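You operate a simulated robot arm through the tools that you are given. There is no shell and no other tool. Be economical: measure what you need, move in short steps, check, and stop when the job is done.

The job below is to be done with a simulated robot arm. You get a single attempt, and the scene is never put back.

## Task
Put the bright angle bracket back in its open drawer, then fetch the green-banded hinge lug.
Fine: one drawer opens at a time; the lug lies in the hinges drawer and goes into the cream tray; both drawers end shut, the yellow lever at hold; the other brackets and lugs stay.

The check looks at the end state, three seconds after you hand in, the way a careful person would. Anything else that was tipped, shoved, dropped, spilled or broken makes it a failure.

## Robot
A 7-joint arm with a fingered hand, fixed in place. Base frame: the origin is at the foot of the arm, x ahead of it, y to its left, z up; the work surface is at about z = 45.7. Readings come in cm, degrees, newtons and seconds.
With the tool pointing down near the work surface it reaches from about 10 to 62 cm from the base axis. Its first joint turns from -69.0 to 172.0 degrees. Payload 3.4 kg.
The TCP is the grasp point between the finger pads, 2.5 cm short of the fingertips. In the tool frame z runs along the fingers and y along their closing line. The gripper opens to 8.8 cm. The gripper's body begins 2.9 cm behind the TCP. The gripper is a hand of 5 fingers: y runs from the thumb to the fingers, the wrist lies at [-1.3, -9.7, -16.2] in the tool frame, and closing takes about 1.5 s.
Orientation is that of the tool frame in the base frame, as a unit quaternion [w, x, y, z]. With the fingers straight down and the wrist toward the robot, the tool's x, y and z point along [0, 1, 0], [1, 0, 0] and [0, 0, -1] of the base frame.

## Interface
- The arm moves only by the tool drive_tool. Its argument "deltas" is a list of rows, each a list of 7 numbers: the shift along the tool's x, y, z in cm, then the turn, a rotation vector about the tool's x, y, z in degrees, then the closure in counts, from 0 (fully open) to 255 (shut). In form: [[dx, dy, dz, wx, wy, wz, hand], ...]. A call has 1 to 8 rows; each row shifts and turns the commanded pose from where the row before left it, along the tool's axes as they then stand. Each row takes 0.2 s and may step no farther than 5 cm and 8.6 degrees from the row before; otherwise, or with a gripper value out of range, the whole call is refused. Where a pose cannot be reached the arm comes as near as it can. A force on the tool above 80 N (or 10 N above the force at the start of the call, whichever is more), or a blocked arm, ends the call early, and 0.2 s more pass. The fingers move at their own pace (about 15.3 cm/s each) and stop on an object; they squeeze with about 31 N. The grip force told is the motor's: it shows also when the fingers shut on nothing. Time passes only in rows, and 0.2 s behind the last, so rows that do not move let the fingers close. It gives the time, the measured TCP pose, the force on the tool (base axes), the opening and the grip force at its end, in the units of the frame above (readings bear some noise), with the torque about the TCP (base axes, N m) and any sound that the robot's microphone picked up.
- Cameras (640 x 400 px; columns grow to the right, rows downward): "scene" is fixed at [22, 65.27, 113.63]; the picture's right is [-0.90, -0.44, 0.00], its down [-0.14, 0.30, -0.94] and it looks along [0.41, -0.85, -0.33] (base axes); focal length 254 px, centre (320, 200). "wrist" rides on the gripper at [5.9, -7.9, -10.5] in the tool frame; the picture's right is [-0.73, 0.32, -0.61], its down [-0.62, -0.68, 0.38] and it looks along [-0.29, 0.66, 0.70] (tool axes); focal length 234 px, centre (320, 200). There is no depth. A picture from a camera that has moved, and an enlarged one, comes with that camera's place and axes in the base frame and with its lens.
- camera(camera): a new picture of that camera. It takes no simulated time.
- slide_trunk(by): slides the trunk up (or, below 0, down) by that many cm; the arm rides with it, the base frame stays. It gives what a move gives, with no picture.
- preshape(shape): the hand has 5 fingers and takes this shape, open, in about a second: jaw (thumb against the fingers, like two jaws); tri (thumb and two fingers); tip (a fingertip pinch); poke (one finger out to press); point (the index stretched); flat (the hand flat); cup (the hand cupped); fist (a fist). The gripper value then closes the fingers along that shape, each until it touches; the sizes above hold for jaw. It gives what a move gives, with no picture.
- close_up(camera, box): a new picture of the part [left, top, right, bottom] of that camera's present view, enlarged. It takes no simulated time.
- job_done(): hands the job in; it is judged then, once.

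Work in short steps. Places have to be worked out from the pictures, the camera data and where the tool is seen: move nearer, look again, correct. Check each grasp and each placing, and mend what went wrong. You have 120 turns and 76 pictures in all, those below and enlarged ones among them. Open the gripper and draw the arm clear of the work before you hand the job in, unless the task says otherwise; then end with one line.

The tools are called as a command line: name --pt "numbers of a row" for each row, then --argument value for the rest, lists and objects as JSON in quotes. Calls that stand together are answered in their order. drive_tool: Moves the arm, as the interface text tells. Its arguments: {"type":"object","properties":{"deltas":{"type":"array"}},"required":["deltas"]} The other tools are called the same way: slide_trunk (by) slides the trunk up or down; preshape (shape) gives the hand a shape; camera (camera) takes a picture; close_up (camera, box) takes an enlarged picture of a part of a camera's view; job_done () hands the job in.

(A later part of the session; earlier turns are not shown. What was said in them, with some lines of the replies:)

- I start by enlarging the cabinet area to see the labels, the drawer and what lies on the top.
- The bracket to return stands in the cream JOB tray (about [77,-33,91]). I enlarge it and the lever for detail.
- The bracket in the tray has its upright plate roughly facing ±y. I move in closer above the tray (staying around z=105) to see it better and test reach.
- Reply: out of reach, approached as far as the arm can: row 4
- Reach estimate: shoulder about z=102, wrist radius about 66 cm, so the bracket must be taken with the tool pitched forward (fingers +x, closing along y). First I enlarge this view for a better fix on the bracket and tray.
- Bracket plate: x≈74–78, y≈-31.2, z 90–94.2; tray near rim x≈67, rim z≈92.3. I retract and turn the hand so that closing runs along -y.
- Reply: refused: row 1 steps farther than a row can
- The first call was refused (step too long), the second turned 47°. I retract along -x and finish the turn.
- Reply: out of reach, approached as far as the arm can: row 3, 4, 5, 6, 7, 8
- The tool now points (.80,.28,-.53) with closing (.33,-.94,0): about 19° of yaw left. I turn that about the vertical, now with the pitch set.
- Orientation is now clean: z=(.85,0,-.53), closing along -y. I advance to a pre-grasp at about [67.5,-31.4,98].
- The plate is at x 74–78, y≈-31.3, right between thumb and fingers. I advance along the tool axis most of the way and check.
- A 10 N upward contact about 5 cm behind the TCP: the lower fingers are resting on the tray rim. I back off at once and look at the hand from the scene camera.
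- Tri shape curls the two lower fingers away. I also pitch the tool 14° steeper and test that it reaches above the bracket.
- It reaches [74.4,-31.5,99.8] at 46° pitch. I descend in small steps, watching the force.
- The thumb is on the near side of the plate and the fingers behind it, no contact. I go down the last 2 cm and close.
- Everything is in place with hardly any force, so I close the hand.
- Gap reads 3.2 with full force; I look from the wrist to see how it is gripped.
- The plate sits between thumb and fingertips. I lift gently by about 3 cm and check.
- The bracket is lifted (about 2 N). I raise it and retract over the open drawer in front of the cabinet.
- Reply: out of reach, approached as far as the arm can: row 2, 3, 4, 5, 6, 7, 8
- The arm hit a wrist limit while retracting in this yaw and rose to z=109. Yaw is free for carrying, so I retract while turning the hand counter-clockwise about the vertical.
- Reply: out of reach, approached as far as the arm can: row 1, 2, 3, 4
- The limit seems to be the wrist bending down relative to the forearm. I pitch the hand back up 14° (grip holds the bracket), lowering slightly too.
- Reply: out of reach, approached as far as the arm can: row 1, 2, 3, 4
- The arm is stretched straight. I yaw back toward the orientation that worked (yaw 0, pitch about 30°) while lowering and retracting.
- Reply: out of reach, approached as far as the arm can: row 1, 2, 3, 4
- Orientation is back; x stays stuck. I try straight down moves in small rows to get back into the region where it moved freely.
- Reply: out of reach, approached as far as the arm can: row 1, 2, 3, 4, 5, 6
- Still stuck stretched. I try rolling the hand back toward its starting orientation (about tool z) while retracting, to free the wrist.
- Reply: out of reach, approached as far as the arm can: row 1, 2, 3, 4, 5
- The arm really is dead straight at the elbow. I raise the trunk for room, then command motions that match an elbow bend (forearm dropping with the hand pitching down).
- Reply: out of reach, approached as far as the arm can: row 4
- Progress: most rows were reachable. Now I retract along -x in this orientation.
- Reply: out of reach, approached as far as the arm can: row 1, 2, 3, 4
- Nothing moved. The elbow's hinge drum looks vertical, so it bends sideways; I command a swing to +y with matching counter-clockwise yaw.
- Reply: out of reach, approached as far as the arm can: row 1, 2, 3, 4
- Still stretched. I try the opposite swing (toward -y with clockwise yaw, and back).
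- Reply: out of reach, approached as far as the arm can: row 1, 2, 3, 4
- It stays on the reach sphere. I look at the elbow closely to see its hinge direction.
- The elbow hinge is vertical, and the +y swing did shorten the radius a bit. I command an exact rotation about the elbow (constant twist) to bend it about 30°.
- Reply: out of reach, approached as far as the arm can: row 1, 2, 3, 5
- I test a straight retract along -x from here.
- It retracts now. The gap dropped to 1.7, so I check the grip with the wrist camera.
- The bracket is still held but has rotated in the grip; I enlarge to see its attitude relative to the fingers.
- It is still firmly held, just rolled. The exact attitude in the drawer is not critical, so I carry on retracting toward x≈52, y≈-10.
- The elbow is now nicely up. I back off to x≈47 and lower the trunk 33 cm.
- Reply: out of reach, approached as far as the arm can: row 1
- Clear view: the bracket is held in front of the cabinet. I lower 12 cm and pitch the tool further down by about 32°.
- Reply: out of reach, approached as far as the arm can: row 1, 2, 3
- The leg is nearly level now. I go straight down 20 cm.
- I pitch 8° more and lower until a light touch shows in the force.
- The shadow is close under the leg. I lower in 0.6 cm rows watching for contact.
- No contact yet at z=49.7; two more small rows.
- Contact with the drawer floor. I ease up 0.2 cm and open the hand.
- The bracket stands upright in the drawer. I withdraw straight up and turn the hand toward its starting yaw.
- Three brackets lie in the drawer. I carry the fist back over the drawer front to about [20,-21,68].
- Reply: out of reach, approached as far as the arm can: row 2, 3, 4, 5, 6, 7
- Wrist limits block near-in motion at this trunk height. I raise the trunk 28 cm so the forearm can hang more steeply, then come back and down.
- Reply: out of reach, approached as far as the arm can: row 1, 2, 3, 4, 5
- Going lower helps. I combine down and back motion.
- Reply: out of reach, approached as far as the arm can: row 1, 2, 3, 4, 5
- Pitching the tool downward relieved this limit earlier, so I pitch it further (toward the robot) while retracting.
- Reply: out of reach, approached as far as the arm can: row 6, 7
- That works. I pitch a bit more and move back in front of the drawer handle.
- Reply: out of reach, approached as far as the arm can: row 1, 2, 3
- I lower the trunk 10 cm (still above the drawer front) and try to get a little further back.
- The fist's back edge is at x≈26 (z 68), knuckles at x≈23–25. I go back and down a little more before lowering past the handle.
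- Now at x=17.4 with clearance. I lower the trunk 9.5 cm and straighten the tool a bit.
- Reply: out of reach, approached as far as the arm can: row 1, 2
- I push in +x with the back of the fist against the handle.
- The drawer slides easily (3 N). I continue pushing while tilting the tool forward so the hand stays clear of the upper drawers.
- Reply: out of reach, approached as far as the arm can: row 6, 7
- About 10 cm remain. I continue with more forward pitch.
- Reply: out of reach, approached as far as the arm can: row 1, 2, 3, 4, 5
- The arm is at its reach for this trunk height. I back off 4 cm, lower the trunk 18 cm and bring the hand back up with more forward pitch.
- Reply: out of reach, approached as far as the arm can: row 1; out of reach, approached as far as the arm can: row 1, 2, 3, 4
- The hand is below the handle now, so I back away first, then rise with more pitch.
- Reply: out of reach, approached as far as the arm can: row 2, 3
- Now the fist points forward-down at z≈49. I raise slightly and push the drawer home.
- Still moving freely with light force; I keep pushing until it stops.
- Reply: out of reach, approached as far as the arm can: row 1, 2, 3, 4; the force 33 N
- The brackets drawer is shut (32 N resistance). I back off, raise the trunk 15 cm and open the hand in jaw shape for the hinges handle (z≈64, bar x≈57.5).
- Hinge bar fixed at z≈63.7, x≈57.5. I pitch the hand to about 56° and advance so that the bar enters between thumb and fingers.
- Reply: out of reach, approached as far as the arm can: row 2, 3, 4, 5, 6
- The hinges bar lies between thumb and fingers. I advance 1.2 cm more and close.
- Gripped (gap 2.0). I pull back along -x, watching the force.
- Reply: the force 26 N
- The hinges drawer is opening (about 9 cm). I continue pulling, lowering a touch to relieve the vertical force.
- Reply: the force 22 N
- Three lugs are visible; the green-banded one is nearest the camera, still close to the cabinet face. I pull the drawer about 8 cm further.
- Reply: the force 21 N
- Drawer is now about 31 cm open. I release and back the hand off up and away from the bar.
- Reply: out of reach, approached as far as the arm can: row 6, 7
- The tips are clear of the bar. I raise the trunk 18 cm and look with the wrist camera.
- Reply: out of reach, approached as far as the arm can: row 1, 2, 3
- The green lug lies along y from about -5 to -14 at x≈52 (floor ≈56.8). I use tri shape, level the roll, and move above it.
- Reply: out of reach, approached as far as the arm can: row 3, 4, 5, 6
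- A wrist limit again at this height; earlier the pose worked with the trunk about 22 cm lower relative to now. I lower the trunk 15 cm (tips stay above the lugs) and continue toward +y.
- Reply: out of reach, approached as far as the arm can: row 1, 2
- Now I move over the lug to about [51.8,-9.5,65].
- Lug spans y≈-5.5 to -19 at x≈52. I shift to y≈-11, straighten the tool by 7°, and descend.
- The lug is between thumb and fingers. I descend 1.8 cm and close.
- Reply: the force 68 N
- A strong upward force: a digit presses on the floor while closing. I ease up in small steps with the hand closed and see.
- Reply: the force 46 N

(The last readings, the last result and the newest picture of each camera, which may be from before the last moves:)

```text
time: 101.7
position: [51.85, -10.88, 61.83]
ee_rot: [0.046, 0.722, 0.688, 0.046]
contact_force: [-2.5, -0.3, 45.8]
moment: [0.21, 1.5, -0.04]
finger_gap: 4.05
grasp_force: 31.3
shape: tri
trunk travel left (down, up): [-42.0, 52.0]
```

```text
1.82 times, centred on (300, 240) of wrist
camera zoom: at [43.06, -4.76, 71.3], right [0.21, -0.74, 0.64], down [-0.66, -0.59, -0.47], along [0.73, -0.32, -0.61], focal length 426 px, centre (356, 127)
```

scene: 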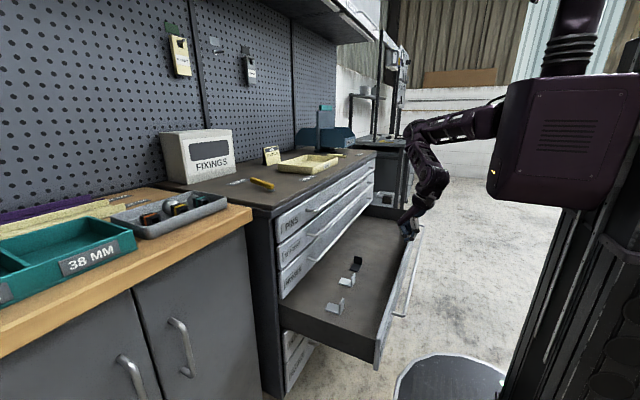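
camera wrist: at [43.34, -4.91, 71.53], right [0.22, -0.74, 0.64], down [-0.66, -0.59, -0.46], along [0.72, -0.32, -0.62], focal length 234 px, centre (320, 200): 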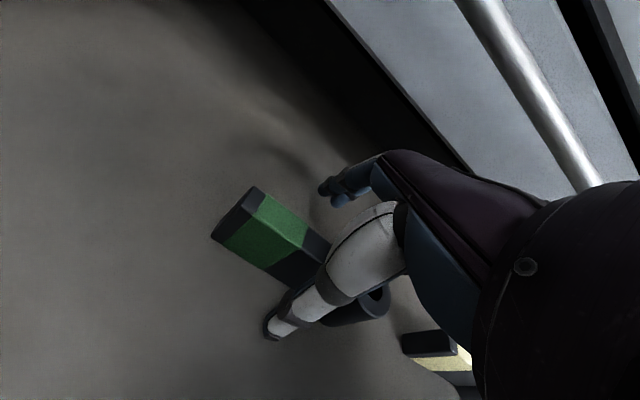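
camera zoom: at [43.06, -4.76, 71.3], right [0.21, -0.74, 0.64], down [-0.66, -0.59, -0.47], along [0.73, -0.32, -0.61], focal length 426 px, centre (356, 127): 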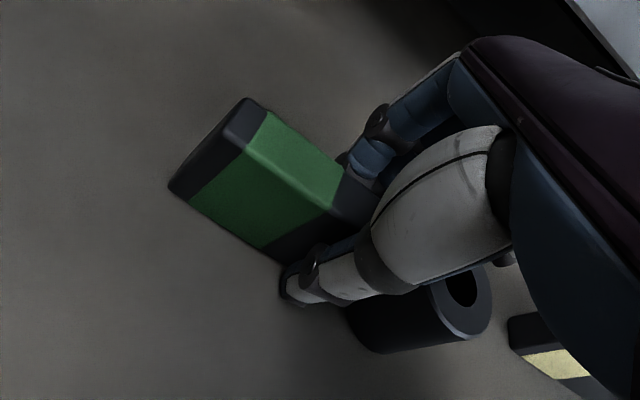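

The lug sits between thumb and finger. I keep raising to see if it lifts.

drive_tool --pt "0 0 -0.6 0 0 0 255" --pt "0 0 -0.6 0 0 0 255" --pt "0 0 -0.6 0 0 0 255" --pt "0 0 -0.6 0 0 0 255" --pt "0 0 0 0 0 0 255" --pt "0 0 0 0 0 0 255"

close_up --camera "wrist" --box '[180, 130, 420, 350]'

```text
time: 103.1
position: [51.78, -11.05, 63.4]
ee_rot: [0.041, 0.722, 0.689, 0.04]
contact_force: [-0.5, -1.0, -4.4]
moment: [0.01, -0.03, 0.0]
finger_gap: 4.02
grasp_force: 31.1
shape: tri
trunk travel left (down, up): [-42.0, 52.0]
```

```text
1.82 times, centred on (300, 240) of wrist
camera zoom: at [43.04, -4.94, 73.1], right [0.22, -0.74, 0.64], down [-0.66, -0.59, -0.46], along [0.72, -0.32, -0.62], focal length 426 px, centre (356, 127)
```

zoom: 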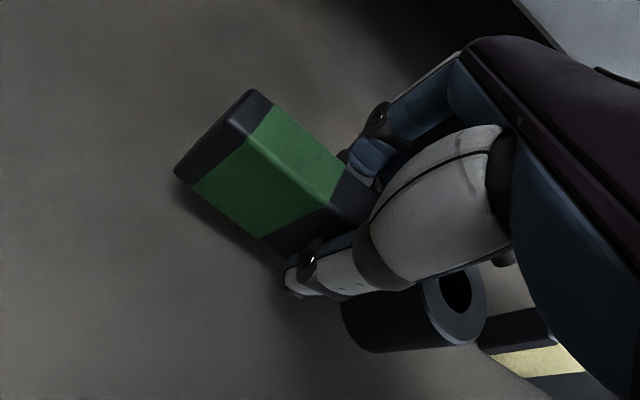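

The lug is lifted (4.4 N). I raise a bit, retract from under the cabinet bars, then raise the trunk.

drive_tool --pt "-1 -1.5 -2.0 0 0 0 255" --pt "-1 -1.5 -1.5 0 0 0 255" --pt "-1 -2 0 0 0 0 255" --pt "-1 -1 0 0 0 0 255" --pt "0 0 0 0 0 0 255"

slide_trunk --by 42

```text
time: 104.3
position: [45.34, -14.63, 66.2]
ee_rot: [0.04, 0.722, 0.689, 0.041]
contact_force: [0.0, -0.1, -6.3]
moment: [-0.01, -0.05, -0.02]
finger_gap: 4.03
grasp_force: 31.1
shape: tri
trunk travel left (down, up): [-42.0, 52.0]
```

```text
refused: 42 is not a number from -40 to 40
```

slide_trunk --by 40

drive_tool --pt "-3 3 0 -4 0 0 255" --pt "-3 3 0 -4 0 0 255" --pt "-3 3.5 0 0 0 0 255" --pt "-3 3.5 0 0 0 0 255" --pt "-3 3.5 0 0 0 0 255" --pt "0 0 0 0 0 0 255"

camera --camera "scene"

```text
time: 108.2
position: [45.35, -14.66, 106.42]
ee_rot: [0.04, 0.722, 0.689, 0.041]
contact_force: [-1.0, 0.1, -5.9]
moment: [0.0, -0.06, 0.02]
finger_gap: 4.0
grasp_force: 30.9
shape: tri
trunk travel left (down, up): [-82.0, 12.0]
```

```text
time: 109.5
position: [60.89, -29.99, 109.63]
ee_rot: [0.091, 0.718, 0.685, 0.089]
contact_force: [0.2, -1.0, -6.4]
moment: [0.0, -0.06, 0.01]
finger_gap: 4.02
grasp_force: 30.7
shape: tri
trunk travel left (down, up): [-82.0, 12.0]
```

```text
10 pictures are left
```

scene: 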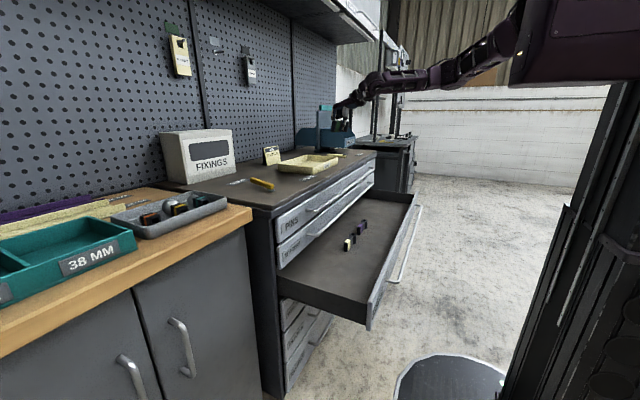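

Over the cabinet front at z=109.6. I raise the arm, lower the trunk 14, then advance over the tray with a bit more forward tilt.

drive_tool --pt "0 1.2 -4.5 0 0 0 255" --pt "0 0 0 0 0 0 255"

slide_trunk --by -12

drive_tool --pt "0 2.8 1.0 -4 0 0 255" --pt "0 2.8 1.2 -4 0 0 255" --pt "0 2.6 1.4 0 0 0 255" --pt "0 2.6 1.4 0 0 0 255" --pt "0 0 0 0 0 0 255"

camera --camera "wrist"

```text
time: 110.2
position: [61.09, -30.18, 114.34]
ee_rot: [0.091, 0.718, 0.684, 0.089]
contact_force: [-0.1, -0.5, -6.7]
moment: [-0.01, -0.07, -0.02]
finger_gap: 4.0
grasp_force: 30.6
shape: tri
trunk travel left (down, up): [-82.0, 12.0]
```

```text
time: 111.7
position: [60.85, -30.02, 102.24]
ee_rot: [0.091, 0.718, 0.685, 0.089]
contact_force: [-0.9, -0.2, -5.7]
moment: [-0.03, -0.06, 0.02]
finger_gap: 4.0
grasp_force: 30.4
shape: tri
trunk travel left (down, up): [-70.0, 24.0]
```

```text
time: 112.8
position: [72.91, -30.75, 101.47]
ee_rot: [0.142, 0.709, 0.677, 0.137]
contact_force: [0.6, 0.2, -6.5]
moment: [0.0, -0.02, -0.03]
finger_gap: 3.98
grasp_force: 30.4
shape: tri
trunk travel left (down, up): [-70.0, 24.0]
```

```text
9 pictures are left
camera wrist: at [61.83, -24.55, 108.15], right [0.03, -0.73, 0.68], down [-0.51, -0.6, -0.62], along [0.86, -0.33, -0.39], focal length 234 px, centre (320, 200)
```

wrist: 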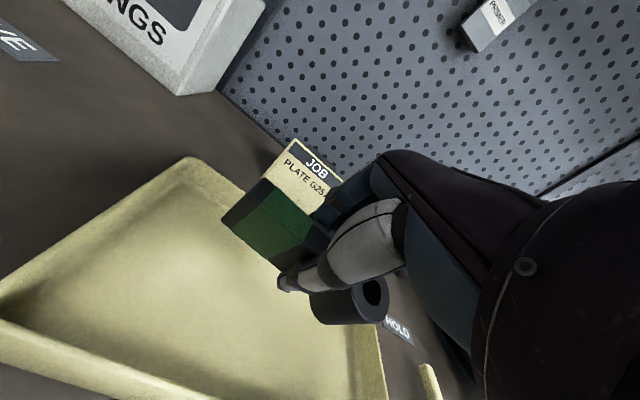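

The lug is over the tray. I lower, shifting 3 cm toward -y for centring.

drive_tool --pt "-1.5 -0.7 2.0 0 0 0 255" --pt "-1.5 -0.7 2.0 0 0 0 255" --pt "0 0 0 0 0 0 255"

drive_tool --pt "0 -0.2 0.5 0 0 0 255" --pt "0 -0.2 0.5 0 0 0 255" --pt "0 0 0 0 0 0 255"

```text
time: 113.7
position: [72.89, -33.48, 97.26]
ee_rot: [0.14, 0.709, 0.677, 0.137]
contact_force: [0.0, 0.6, -5.9]
moment: [-0.03, -0.06, 0.02]
finger_gap: 3.98
grasp_force: 30.5
shape: tri
trunk travel left (down, up): [-70.0, 24.0]
```

```text
time: 114.5
position: [73.02, -33.63, 95.87]
ee_rot: [0.14, 0.71, 0.677, 0.136]
contact_force: [0.2, -0.1, -5.2]
moment: [-0.01, -0.02, -0.06]
finger_gap: 3.99
grasp_force: 30.8
shape: tri
trunk travel left (down, up): [-70.0, 24.0]
```

close_up --camera "scene" --box '[260, 120, 360, 180]'

```text
6.40 times, centred on (310, 150) of scene
camera zoom: at [22.0, 65.27, 113.63], right [-0.9, -0.44, 0.0], down [-0.14, 0.3, -0.94], along [0.41, -0.85, -0.33], focal length 1625 px, centre (384, 520)
```

zoom: 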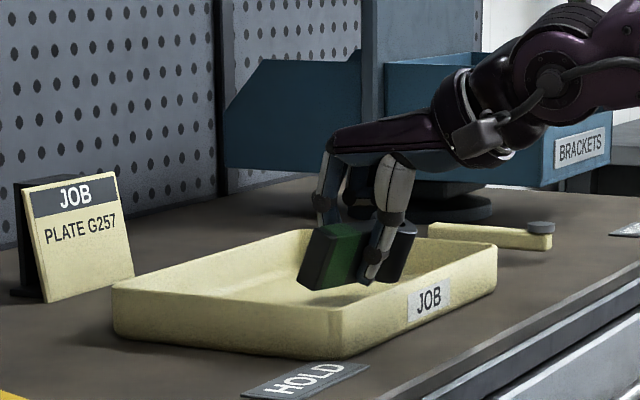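

The lug hangs inside the tray, just above its floor. I lower in small steps to contact.

drive_tool --pt "0 -0.15 0.4 0 0 0 255" --pt "0 -0.15 0.4 0 0 0 255" --pt "0 0 0 0 0 0 255"

drive_tool --pt "0 -0.12 0.3 0 0 0 255" --pt "0 0 0 0 0 0 255"

```text
time: 115.2
position: [73.07, -33.51, 95.13]
ee_rot: [0.141, 0.709, 0.677, 0.136]
contact_force: [0.4, 0.2, -6.0]
moment: [-0.01, -0.06, 0.0]
finger_gap: 4.0
grasp_force: 31.0
shape: tri
trunk travel left (down, up): [-70.0, 24.0]
```

```text
time: 115.8
position: [72.99, -33.65, 94.73]
ee_rot: [0.141, 0.71, 0.677, 0.136]
contact_force: [1.3, -0.8, -6.2]
moment: [0.0, -0.08, 0.0]
finger_gap: 3.98
grasp_force: 31.1
shape: tri
trunk travel left (down, up): [-70.0, 24.0]
```

drive_tool --pt "0 -0.12 0.3 0 0 0 255" --pt "0 -0.12 0.3 0 0 0 255" --pt "0 0 0 0 0 0 255"

drive_tool --pt "0 -0.1 0.25 0 0 0 255" --pt "0 0 0 0 0 0 255"

```text
time: 116.7
position: [73.13, -33.52, 94.32]
ee_rot: [0.141, 0.71, 0.677, 0.137]
contact_force: [0.4, -0.2, 2.3]
moment: [-0.09, 0.01, -0.02]
finger_gap: 4.03
grasp_force: 30.7
shape: tri
trunk travel left (down, up): [-70.0, 24.0]
```

```text
time: 117.2
position: [73.05, -33.46, 94.09]
ee_rot: [0.143, 0.709, 0.676, 0.138]
contact_force: [2.4, -1.8, 10.2]
moment: [-0.03, 0.08, -0.01]
finger_gap: 4.03
grasp_force: 31.2
shape: tri
trunk travel left (down, up): [-70.0, 24.0]
```

Contact reached. I open the hand partly (the thumb must not reach the rim).

drive_tool --pt "0 0 0 0 0 0 130" --pt "0 0 0 0 0 0 110" --pt "0 0 0 0 0 0 90" --pt "0 0 0 0 0 0 80" --pt "0 0 0 0 0 0 80"

close_up --camera "scene" --box '[260, 120, 360, 180]'

```text
time: 118.5
position: [72.98, -33.53, 93.96]
ee_rot: [0.143, 0.709, 0.677, 0.137]
contact_force: [2.0, 0.7, 7.3]
moment: [0.08, 0.07, -0.04]
finger_gap: 5.41
grasp_force: 0.0
shape: tri
trunk travel left (down, up): [-70.0, 24.0]
```

```text
6.40 times, centred on (310, 150) of scene
camera zoom: at [22.0, 65.27, 113.63], right [-0.9, -0.44, 0.0], down [-0.14, 0.3, -0.94], along [0.41, -0.85, -0.33], focal length 1625 px, centre (384, 520)
```

zoom: 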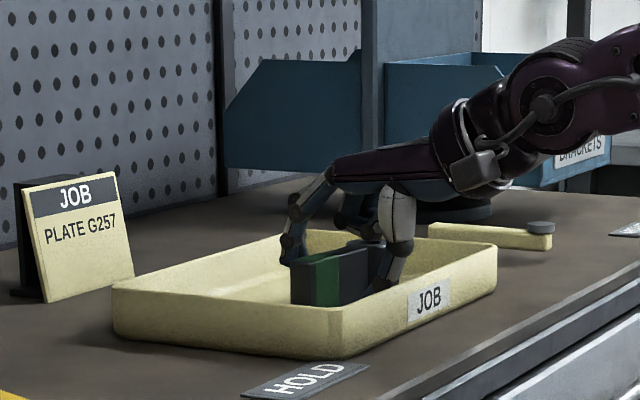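

The lug sits flat in the tray. I lift straight up, then retract from over the tray.

drive_tool --pt "0 0.4 -0.95 0 0 0 80" --pt "0 0.6 -1.4 0 0 0 70" --pt "0 1.1 -2.75 0 0 0 60" --pt "0 1.5 -3.6 0 0 0 0" --pt "0 1.5 -3.6 0 0 0 0" --pt "0 0 0 0 0 0 0"

close_up --camera "scene" --box '[240, 120, 400, 220]'

```text
time: 119.8
position: [72.82, -33.59, 107.26]
ee_rot: [0.141, 0.709, 0.677, 0.136]
contact_force: [-0.6, -0.4, 1.0]
moment: [0.0, 0.0, 0.0]
finger_gap: 8.78
grasp_force: 0.1
shape: tri
trunk travel left (down, up): [-70.0, 24.0]
```

```text
4.00 times, centred on (320, 170) of scene
camera zoom: at [22.0, 65.27, 113.63], right [-0.9, -0.44, 0.0], down [-0.14, 0.3, -0.94], along [0.41, -0.85, -0.33], focal length 1016 px, centre (320, 320)
```

zoom: 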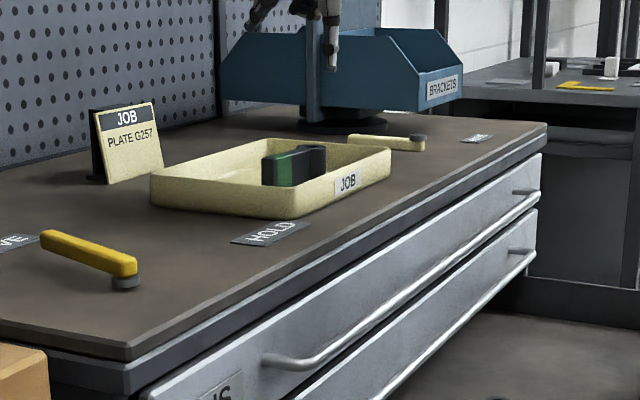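

The green lug is in the tray. Next, close the hinges drawer: I retract off the bench with the tool straightening, then lower beyond the cabinet edge.

drive_tool --pt "0 -3.6 -0.4 4 0 0 0" --pt "0 -3.6 0 4 0 0 0" --pt "0 -3.6 0.3 0 0 0 0" --pt "0 -3.8 0.3 0 0 0 0" --pt "0 -3.8 0.5 0 0 0 0" --pt "0 -3.8 0.5 0 0 0 0" --pt "0 -3.8 0.5 0 0 0 0" --pt "0 0 0 0 0 0 0"

preshape --shape "fist"

```text
time: 121.7
position: [48.6, -32.31, 98.23]
ee_rot: [0.093, 0.718, 0.685, 0.089]
contact_force: [0.1, -0.1, -0.2]
moment: [0.0, 0.02, -0.05]
finger_gap: 8.78
grasp_force: 0.1
shape: tri
trunk travel left (down, up): [-70.0, 24.0]
```

```text
time: 122.5
position: [48.54, -32.28, 98.32]
ee_rot: [0.091, 0.718, 0.684, 0.089]
contact_force: [-0.7, -1.0, 0.0]
moment: [-0.01, 0.0, 0.01]
finger_gap: 0.0
grasp_force: 0.0
shape: fist
trunk travel left (down, up): [-70.0, 24.0]
```

Fine so far. I now move back toward x≈24 while pitching the fist forward to about 56°, the pose used for pulling.

drive_tool --pt "1.3 -3.87 -1.0 -7 0 0 0" --pt "1.3 -3.72 -1.47 -7 0 0 0" --pt "1.3 -3.5 -1.9 -7 0 0 0" --pt "1.3 -3.26 -2.3 -7 0 0 0" --pt "1.3 -2.95 -2.7 -7 0 0 0" --pt "1.3 -2.6 -3.04 -7 0 0 0" --pt "0 0 0 0 0 0 0"

```text
time: 124.2
position: [26.67, -25.39, 98.16]
ee_rot: [0.341, 0.637, 0.608, 0.33]
contact_force: [0.4, -0.3, -0.3]
moment: [0.02, 0.0, 0.02]
finger_gap: 0.03
grasp_force: 0.0
shape: fist
out of reach, approached as far as the arm can: row 1, 4, 6
trunk travel left (down, up): [-70.0, 24.0]
```

Nearly there. I go a few cm further back before lowering.

drive_tool --pt "0 -1.6 -2.4 0 0 0 0" --pt "0 -1.6 -2.4 0 0 0 0" --pt "0 0 0 0 0 0 0"

```text
time: 125.0
position: [23.8, -25.73, 97.14]
ee_rot: [0.342, 0.636, 0.608, 0.33]
contact_force: [-0.6, -0.2, -0.2]
moment: [0.0, -0.01, -0.02]
finger_gap: 0.03
grasp_force: 0.1
shape: fist
out of reach, approached as far as the arm can: row 2
trunk travel left (down, up): [-70.0, 24.0]
```

I lessen the pitch a little while moving back further.

drive_tool --pt "0 -1.0 -1.4 7 0 0 0" --pt "0 -1.2 -1.2 7 0 0 0" --pt "0 -1.6 -1.2 0 0 0 0" --pt "0 -1.6 -1.2 0 0 0 0" --pt "0 0 0 0 0 0 0"

```text
time: 126.2
position: [23.73, -25.12, 94.4]
ee_rot: [0.263, 0.675, 0.642, 0.252]
contact_force: [0.8, 0.0, -0.2]
moment: [-0.03, 0.01, 0.0]
finger_gap: 0.0
grasp_force: 0.0
shape: fist
out of reach, approached as far as the arm can: row 1, 2, 3, 4
trunk travel left (down, up): [-70.0, 24.0]
```

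I continue straightening while going down and back, as in the earlier successful approach.

drive_tool --pt "0 -3.1 1.2 7 0 0 0" --pt "0 -2.95 1.6 7 0 0 0" --pt "0 -2.7 1.95 7 0 0 0" --pt "0 -2.5 2.26 7 0 0 0" --pt "0 0 0 0 0 0 0"

```text
time: 127.3
position: [18.88, -25.43, 82.29]
ee_rot: [0.09, 0.717, 0.685, 0.09]
contact_force: [-0.7, -0.1, -0.1]
moment: [-0.03, -0.02, 0.0]
finger_gap: 0.02
grasp_force: 0.1
shape: fist
out of reach, approached as far as the arm can: row 1, 2
trunk travel left (down, up): [-70.0, 24.0]
```

Now at x=18.9 in front of the drawer. I lower the trunk 19 cm to handle height and check.

slide_trunk --by -19

drive_tool --pt "0 2.9 0.75 0 0 0 0" --pt "0 2.9 0.75 0 0 0 0" --pt "0 2.9 0.75 0 0 0 0" --pt "0 2.9 0.75 0 0 0 0" --pt "0 0 0 0 0 0 0"

close_up --camera "scene" --box '[250, 130, 530, 330]'

```text
time: 129.4
position: [18.92, -25.53, 63.38]
ee_rot: [0.09, 0.717, 0.685, 0.089]
contact_force: [0.4, 0.1, -1.0]
moment: [-0.03, 0.0, -0.02]
finger_gap: 0.01
grasp_force: 0.1
shape: fist
trunk travel left (down, up): [-51.0, 43.0]
```

```text
time: 130.6
position: [30.87, -26.06, 63.3]
ee_rot: [0.09, 0.717, 0.685, 0.091]
contact_force: [-0.3, 0.2, -0.1]
moment: [0.01, 0.01, -0.01]
finger_gap: 0.01
grasp_force: 0.1
shape: fist
trunk travel left (down, up): [-51.0, 43.0]
```

```text
2.00 times, centred on (390, 230) of scene
camera zoom: at [22.0, 65.27, 113.63], right [-0.9, -0.44, 0.0], down [-0.14, 0.3, -0.94], along [0.41, -0.85, -0.33], focal length 508 px, centre (180, 140)
```

zoom: 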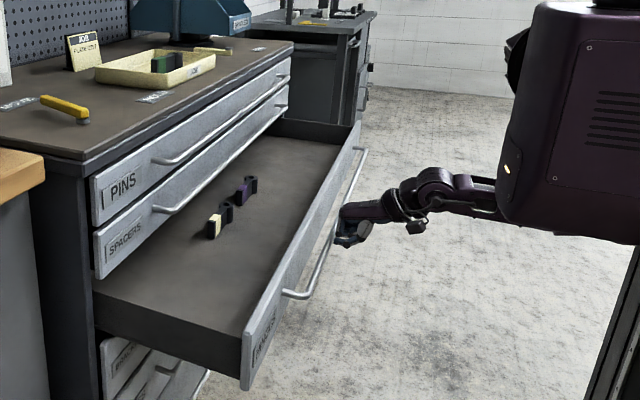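

The fist is at the bar. I push on, adding forward pitch gradually.

drive_tool --pt "0 2.9 0.75 -5 0 0 0" --pt "0 2.83 1.0 -5 0 0 0" --pt "0 2.73 1.24 -5 0 0 0" --pt "0 2.6 1.48 -5 0 0 0" --pt "0 2.47 1.7 0 0 0 0" --pt "0 0 0 0 0 0 0"

```text
time: 132.0
position: [45.58, -28.6, 63.66]
ee_rot: [0.212, 0.69, 0.659, 0.21]
contact_force: [-3.2, 0.2, -2.5]
moment: [-0.03, 0.06, 0.06]
finger_gap: 0.0
grasp_force: 0.0
shape: fist
out of reach, approached as far as the arm can: row 3, 4
trunk travel left (down, up): [-51.0, 43.0]
```

Drawer is moving with light force. I push the rest until it stops.

drive_tool --pt "0 2.2 1.5 0 0 0 0" --pt "0 2.2 1.5 0 0 0 0" --pt "0 2.2 1.5 0 0 0 0" --pt "0 1.6 1.1 0 0 0 0" --pt "0 1.2 0.8 0 0 0 0" --pt "0 1.0 0.7 0 0 0 0" --pt "0 0 0 0 0 0 0"

```text
time: 133.6
position: [58.35, -28.94, 63.52]
ee_rot: [0.213, 0.691, 0.659, 0.208]
contact_force: [-11.3, -0.6, -7.9]
moment: [-0.16, -0.08, 0.1]
finger_gap: 8.04
grasp_force: 0.0
shape: fist
trunk travel left (down, up): [-51.0, 43.0]
```

drive_tool --pt "0 0.8 0.5 0 0 0 0" --pt "0 0.8 0.5 0 0 0 0" --pt "0 0.8 0.5 0 0 0 0" --pt "0 0 0 0 0 0 0"

close_up --camera "scene" --box '[250, 130, 530, 330]'

```text
time: 134.5
position: [59.87, -28.87, 63.26]
ee_rot: [0.207, 0.692, 0.662, 0.198]
contact_force: [-69.3, -4.6, 6.4]
moment: [-0.26, -1.01, 0.56]
finger_gap: 8.07
grasp_force: 0.1
shape: fist
trunk travel left (down, up): [-51.0, 43.0]
stopped in row 4: the force on the tool passed its limit at 83 N (the readings are from after the stop); the commanded pose is now the measured one
```

```text
2.00 times, centred on (390, 230) of scene
camera zoom: at [22.0, 65.27, 113.63], right [-0.9, -0.44, 0.0], down [-0.14, 0.3, -0.94], along [0.41, -0.85, -0.33], focal length 508 px, centre (180, 140)
```

zoom: 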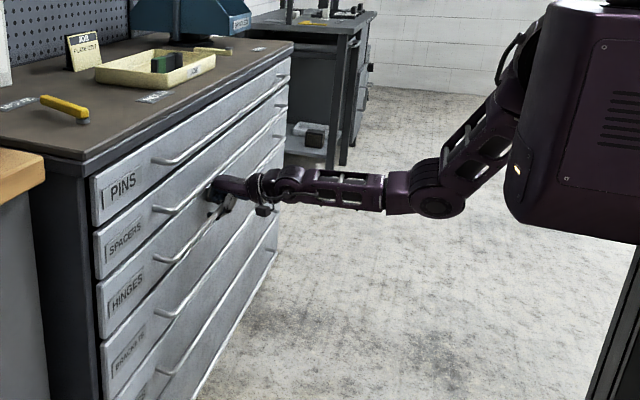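

The hinges drawer is shut (83 N stop). Now the yellow lever: pivot ≈[68.7,3.4], bar pointing to MOVE (tip ≈[81,-0.5]); HOLD lies at about [66.6,-15.5], so it must swing clockwise. I back off, set tri shape and raise the trunk.

drive_tool --pt "0 -3 -2 0 0 0 0" --pt "0 -3 -2 0 0 0 0" --pt "0 -3 -2 4 0 0 0" --pt "0 -3 -1.5 4 0 0 0" --pt "0 0 0 0 0 0 0"

slide_trunk --by 40

preshape --shape "tri"

drive_tool --pt "4 1 0 0 0 0 255" --pt "4 1 0 0 0 0 255" --pt "4 1 0 0 0 0 255" --pt "4 1 0 0 0 0 255" --pt "4 1 0 0 0 0 255" --pt "4 1 0 0 0 0 255" --pt "4 1 0 0 0 0 255" --pt "0 0 0 0 0 0 255"

```text
time: 135.7
position: [46.8, -27.99, 62.77]
ee_rot: [0.157, 0.705, 0.674, 0.154]
contact_force: [0.2, -0.8, -0.3]
moment: [0.01, -0.02, 0.0]
finger_gap: 0.03
grasp_force: 0.0
shape: fist
trunk travel left (down, up): [-51.0, 43.0]
```

```text
time: 139.6
position: [46.72, -28.04, 103.0]
ee_rot: [0.158, 0.705, 0.674, 0.155]
contact_force: [-0.4, 0.0, 0.6]
moment: [0.02, 0.02, 0.01]
finger_gap: 0.02
grasp_force: 0.0
shape: fist
trunk travel left (down, up): [-91.0, 3.0]
```

```text
time: 140.5
position: [46.83, -28.06, 102.97]
ee_rot: [0.158, 0.705, 0.674, 0.154]
contact_force: [0.0, 0.6, -0.1]
moment: [-0.01, 0.01, 0.03]
finger_gap: 8.74
grasp_force: 0.2
shape: tri
trunk travel left (down, up): [-91.0, 3.0]
```

```text
time: 142.3
position: [47.2, -26.52, 103.16]
ee_rot: [0.149, 0.701, 0.679, 0.16]
contact_force: [0.3, 0.6, 0.4]
moment: [-0.01, 0.0, -0.01]
finger_gap: 0.0
grasp_force: 30.9
shape: tri
out of reach, approached as far as the arm can: row 1, 2, 3, 4, 5, 6, 7
trunk travel left (down, up): [-91.0, 3.0]
```

Lateral motion is limited this far back. I move forward first, then toward +y with some clockwise yaw.

drive_tool --pt "0 4 1.5 0 0 0 255" --pt "0 4 1.5 0 0 0 255" --pt "1 4 1.0 0 0 0 255" --pt "3.5 2 0.5 0 0 0 255" --pt "4 1 0.5 0 0 0 255" --pt "4 1 0.5 0 0 5 255" --pt "4 1 0.5 0 0 5 255" --pt "0 0 0 0 0 0 255"

```text
time: 144.1
position: [46.29, -28.64, 101.58]
ee_rot: [0.137, 0.742, 0.633, 0.174]
contact_force: [-0.7, 0.8, 0.3]
moment: [0.02, -0.02, 0.02]
finger_gap: 0.0
grasp_force: 31.1
shape: tri
out of reach, approached as far as the arm can: row 1, 2, 3, 4, 5, 6, 7
trunk travel left (down, up): [-91.0, 3.0]
```

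Stuck near a limit; I restore the earlier orientation (yaw back, pitch forward) while advancing.

drive_tool --pt "0 0 0 0 0 -5 255" --pt "-1 0 0 -4 0 -5 255" --pt "-1 2 1.0 -4 0 0 255" --pt "0 2 0 -4 0 0 255" --pt "0 2.5 0 0 0 0 255" --pt "0 3 0 0 0 0 255" --pt "0 0 0 0 0 0 255"

```text
time: 145.7
position: [54.19, -30.36, 106.13]
ee_rot: [0.225, 0.664, 0.674, 0.231]
contact_force: [0.0, -0.7, -0.2]
moment: [0.02, -0.01, -0.01]
finger_gap: 0.0
grasp_force: 31.5
shape: tri
trunk travel left (down, up): [-91.0, 3.0]
```

Free again, with clean orientation (pitch 37°). I go forward and gradually toward +y above the bench.

drive_tool --pt "2 2.7 1.44 0 0 0 255" --pt "2 2.7 1.44 0 0 0 255" --pt "2 2.7 1.44 0 0 0 255" --pt "3 2.4 1.2 0 0 0 255" --pt "4 0.8 0.6 0 0 0 255" --pt "4 0.8 0.6 0 0 0 255" --pt "4 0.8 0.6 0 0 0 255" --pt "4 0.8 0.6 0 0 0 255"

```text
time: 147.5
position: [73.55, -16.12, 106.66]
ee_rot: [0.225, 0.664, 0.674, 0.232]
contact_force: [0.6, -0.1, 0.1]
moment: [-0.06, -0.01, -0.02]
finger_gap: 0.03
grasp_force: 30.9
shape: tri
out of reach, approached as far as the arm can: row 4, 5, 6, 7, 8
trunk travel left (down, up): [-91.0, 3.0]
```

I continue toward +y, yawing the hand clockwise to relieve the wrist.

drive_tool --pt "2 0 0 0 -4 5.2 255" --pt "3 -0.3 -0.2 0 -4 5.2 255" --pt "3.4 -0.7 -0.5 0 -4 5.2 255" --pt "3.4 -0.9 -0.7 0 -4 5.2 255" --pt "3.4 -1.2 -0.9 0 0 0 255" --pt "3.4 -1.2 -0.9 0 0 0 255" --pt "0 0 0 0 0 0 255"

```text
time: 149.1
position: [73.76, -16.12, 106.43]
ee_rot: [0.224, 0.665, 0.674, 0.231]
contact_force: [-0.6, 0.0, 0.5]
moment: [0.0, 0.01, -0.02]
finger_gap: 0.0
grasp_force: 31.0
shape: tri
out of reach, approached as far as the arm can: row 1, 2, 3, 4, 5, 6
trunk travel left (down, up): [-91.0, 3.0]
```

The arm is at full stretch because the shoulder is too high. I raise the hand (pulling in a little), then lower the trunk.

drive_tool --pt "0 1.25 -4.07 0 0 0 255" --pt "0 1.25 -4.07 0 0 0 255" --pt "0 1.25 -4.07 0 0 0 255" --pt "0 1.25 -4.07 0 0 0 255" --pt "0 0 0 0 0 0 255"

slide_trunk --by -20

```text
time: 150.3
position: [78.72, -16.65, 117.62]
ee_rot: [0.223, 0.666, 0.674, 0.23]
contact_force: [-0.2, -1.0, -0.6]
moment: [-0.02, -0.04, 0.02]
finger_gap: 0.0
grasp_force: 31.5
shape: tri
out of reach, approached as far as the arm can: row 1, 2, 3, 4
trunk travel left (down, up): [-91.0, 3.0]
```

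```text
time: 152.4
position: [78.8, -16.44, 97.66]
ee_rot: [0.225, 0.665, 0.674, 0.23]
contact_force: [0.9, -1.1, 0.1]
moment: [0.02, -0.02, -0.01]
finger_gap: 0.0
grasp_force: 31.1
shape: tri
trunk travel left (down, up): [-71.0, 23.0]
```

Straight again, at [78.8,-16.4,97.7]. As before, I swing about the elbow with counter-clockwise yaw, which is also where I need to go (beyond the lever's +y side).

drive_tool --pt "4.2 0.3 0.2 0 3.05 -3.95 255" --pt "4.2 0.3 0.2 0 3.05 -3.95 255" --pt "4.2 0.3 0.2 0 3.05 -3.95 255" --pt "4.2 0.3 0.2 0 3.05 -3.95 255" --pt "4.2 0.3 0.2 0 3.05 -3.95 255" --pt "4.2 0.3 0.2 0 3.05 -3.95 255" --pt "0 0 0 0 0 0 255"

```text
time: 154.0
position: [74.02, 8.32, 98.65]
ee_rot: [0.157, 0.468, 0.823, 0.282]
contact_force: [0.2, 0.1, 1.0]
moment: [0.01, -0.03, 0.0]
finger_gap: 0.0
grasp_force: 31.0
shape: tri
out of reach, approached as far as the arm can: row 1, 2, 5
trunk travel left (down, up): [-71.0, 23.0]
```

The arm is bent again at [74,8.3,98.7], beyond the lever. I lower the closed fingers beside it (tips ≈ z 91) and check with a picture.

drive_tool --pt "-0.5 -1.58 2.34 0 0 0 255" --pt "-0.5 -1.58 2.34 0 0 0 255" --pt "0 0 0 0 0 0 255"

close_up --camera "scene" --box '[210, 130, 330, 210]'

```text
time: 154.8
position: [73.48, 8.36, 96.78]
ee_rot: [0.156, 0.467, 0.823, 0.282]
contact_force: [-0.8, 0.3, 0.7]
moment: [-0.01, 0.01, -0.01]
finger_gap: 0.0
grasp_force: 30.9
shape: tri
out of reach, approached as far as the arm can: row 1, 2
trunk travel left (down, up): [-71.0, 23.0]
```

```text
5.00 times, centred on (270, 170) of scene
camera zoom: at [22.0, 65.27, 113.63], right [-0.9, -0.44, 0.0], down [-0.14, 0.3, -0.94], along [0.41, -0.85, -0.33], focal length 1270 px, centre (570, 350)
```

zoom: 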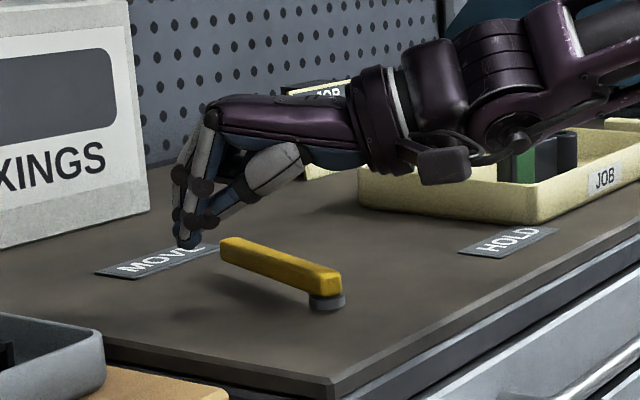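

The fingertips are at about [74.8,9.1,94.8], clear of the lever on the +y side. I lower the trunk 3.8 cm and start pushing toward -y.

slide_trunk --by -3.8

drive_tool --pt "-1.9 -0.6 -0.5 0 0 0 255" --pt "-1.9 -0.6 -0.5 0 0 0 255" --pt "-1.9 -0.6 -0.5 0 0 0 255" --pt "0 0 0 0 0 0 255"

```text
time: 155.7
position: [73.42, 8.27, 92.88]
ee_rot: [0.157, 0.468, 0.823, 0.282]
contact_force: [1.4, -0.4, -0.4]
moment: [-0.03, -0.04, -0.02]
finger_gap: 0.0
grasp_force: 31.1
shape: tri
trunk travel left (down, up): [-67.2, 26.8]
```

```text
time: 156.7
position: [74.43, 2.28, 92.84]
ee_rot: [0.157, 0.467, 0.823, 0.282]
contact_force: [-1.0, 4.4, 1.1]
moment: [0.09, -0.01, 0.0]
finger_gap: 0.0
grasp_force: 30.8
shape: tri
trunk travel left (down, up): [-67.2, 26.8]
```

Contact with the lever (4 N). I follow the arc around the pivot.

drive_tool --pt "-1.43 -1.5 -1.17 0 0 0 255" --pt "-1.24 -2.06 -1.6 0 0 0 255" --pt "0.14 -1.42 -1.09 0 0 0 255" --pt "0.14 -1.42 -1.09 0 0 0 255" --pt "0 0 0 0 0 0 255"

```text
time: 157.8
position: [69.1, -4.02, 92.91]
ee_rot: [0.158, 0.468, 0.822, 0.283]
contact_force: [19.6, 2.6, 7.4]
moment: [0.12, -0.17, -0.18]
finger_gap: 0.01
grasp_force: 31.3
shape: tri
trunk travel left (down, up): [-67.2, 26.8]
```

Force rises to 20 N against -x, likely the end stop. I look before pushing more.

close_up --camera "scene" --box '[210, 130, 330, 210]'

```text
5.00 times, centred on (270, 170) of scene
camera zoom: at [22.0, 65.27, 113.63], right [-0.9, -0.44, 0.0], down [-0.14, 0.3, -0.94], along [0.41, -0.85, -0.33], focal length 1270 px, centre (570, 350)
```

zoom: 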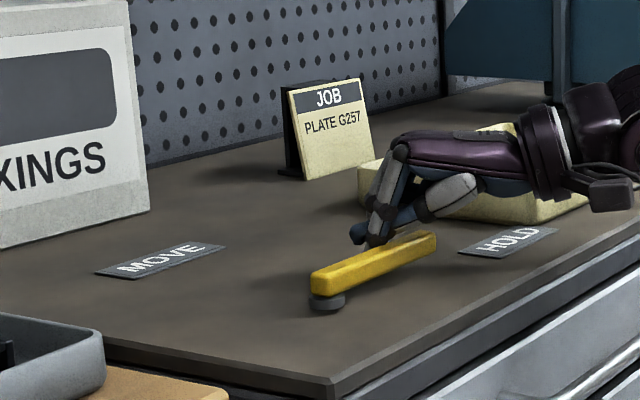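

The lever is at about -88°, the HOLD label at about -93° from the pivot. I push a little further to make sure it is on its stop.

drive_tool --pt "0.31 -0.41 -0.31 0 0 0 255" --pt "0.31 -0.41 -0.31 0 0 0 255" --pt "0 0 0 0 0 0 255"

```text
time: 158.7
position: [68.47, -4.31, 92.84]
ee_rot: [0.158, 0.469, 0.821, 0.283]
contact_force: [53.4, -4.3, 16.8]
moment: [0.11, -0.44, -0.62]
finger_gap: 0.02
grasp_force: 30.9
shape: tri
trunk travel left (down, up): [-67.2, 26.8]
```

53 N: the lever is on its stop at HOLD. I back off in +x, rise, and check.

drive_tool --pt "-1.28 1.7 1.3 0 0 0 255" --pt "0 1.8 -2.3 0 0 0 255" --pt "0 2.4 -3.2 0 0 0 255" --pt "0 2.4 -3.2 0 0 0 0" --pt "0 0 0 0 0 0 0"

slide_trunk --by 15

camera --camera "scene"

```text
time: 159.8
position: [69.87, -4.36, 103.64]
ee_rot: [0.157, 0.468, 0.823, 0.282]
contact_force: [0.4, 0.2, 0.3]
moment: [0.03, 0.02, -0.02]
finger_gap: 8.78
grasp_force: 0.1
shape: tri
trunk travel left (down, up): [-67.2, 26.8]
```

```text
time: 161.6
position: [69.89, -4.3, 118.58]
ee_rot: [0.158, 0.468, 0.822, 0.282]
contact_force: [0.3, -0.2, 0.2]
moment: [-0.04, 0.02, -0.02]
finger_gap: 8.79
grasp_force: 0.0
shape: tri
trunk travel left (down, up): [-82.2, 11.8]
```

```text
1 pictures are left
```

scene: 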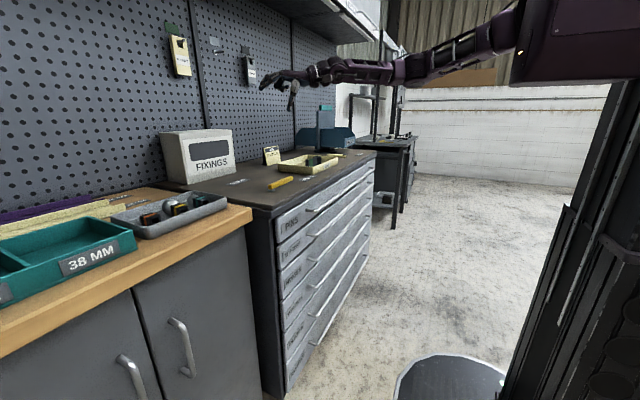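

All drawers look shut and the hand is well clear. I use the last picture to confirm lever, tray and drawer faces.

close_up --camera "scene" --box '[225, 140, 385, 300]'

```text
2.50 times, centred on (305, 220) of scene
camera zoom: at [22.0, 65.27, 113.63], right [-0.9, -0.44, 0.0], down [-0.14, 0.3, -0.94], along [0.41, -0.85, -0.33], focal length 635 px, centre (358, 150)
```

zoom: 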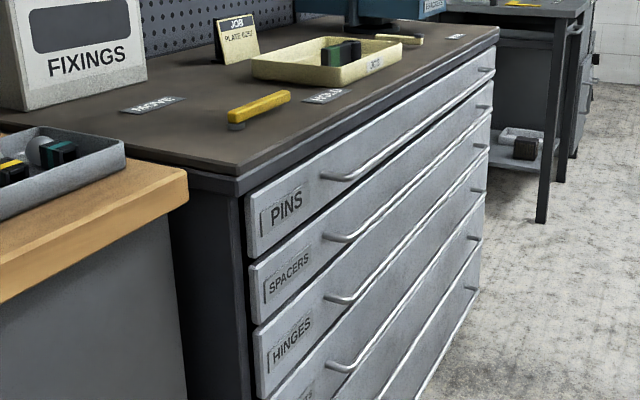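

The drawers are flush, the lever points at HOLD, the lug is in the cream tray, and the hand is open and clear. I hand in.

job_done

```text
The job is handed in.
```

The bright bracket is back in its drawer, the green-banded lug is in the cream tray, both drawers are shut, and the yellow lever is at HOLD; early on the hand pressed the tray rim at about 10 N, with no visible shift.
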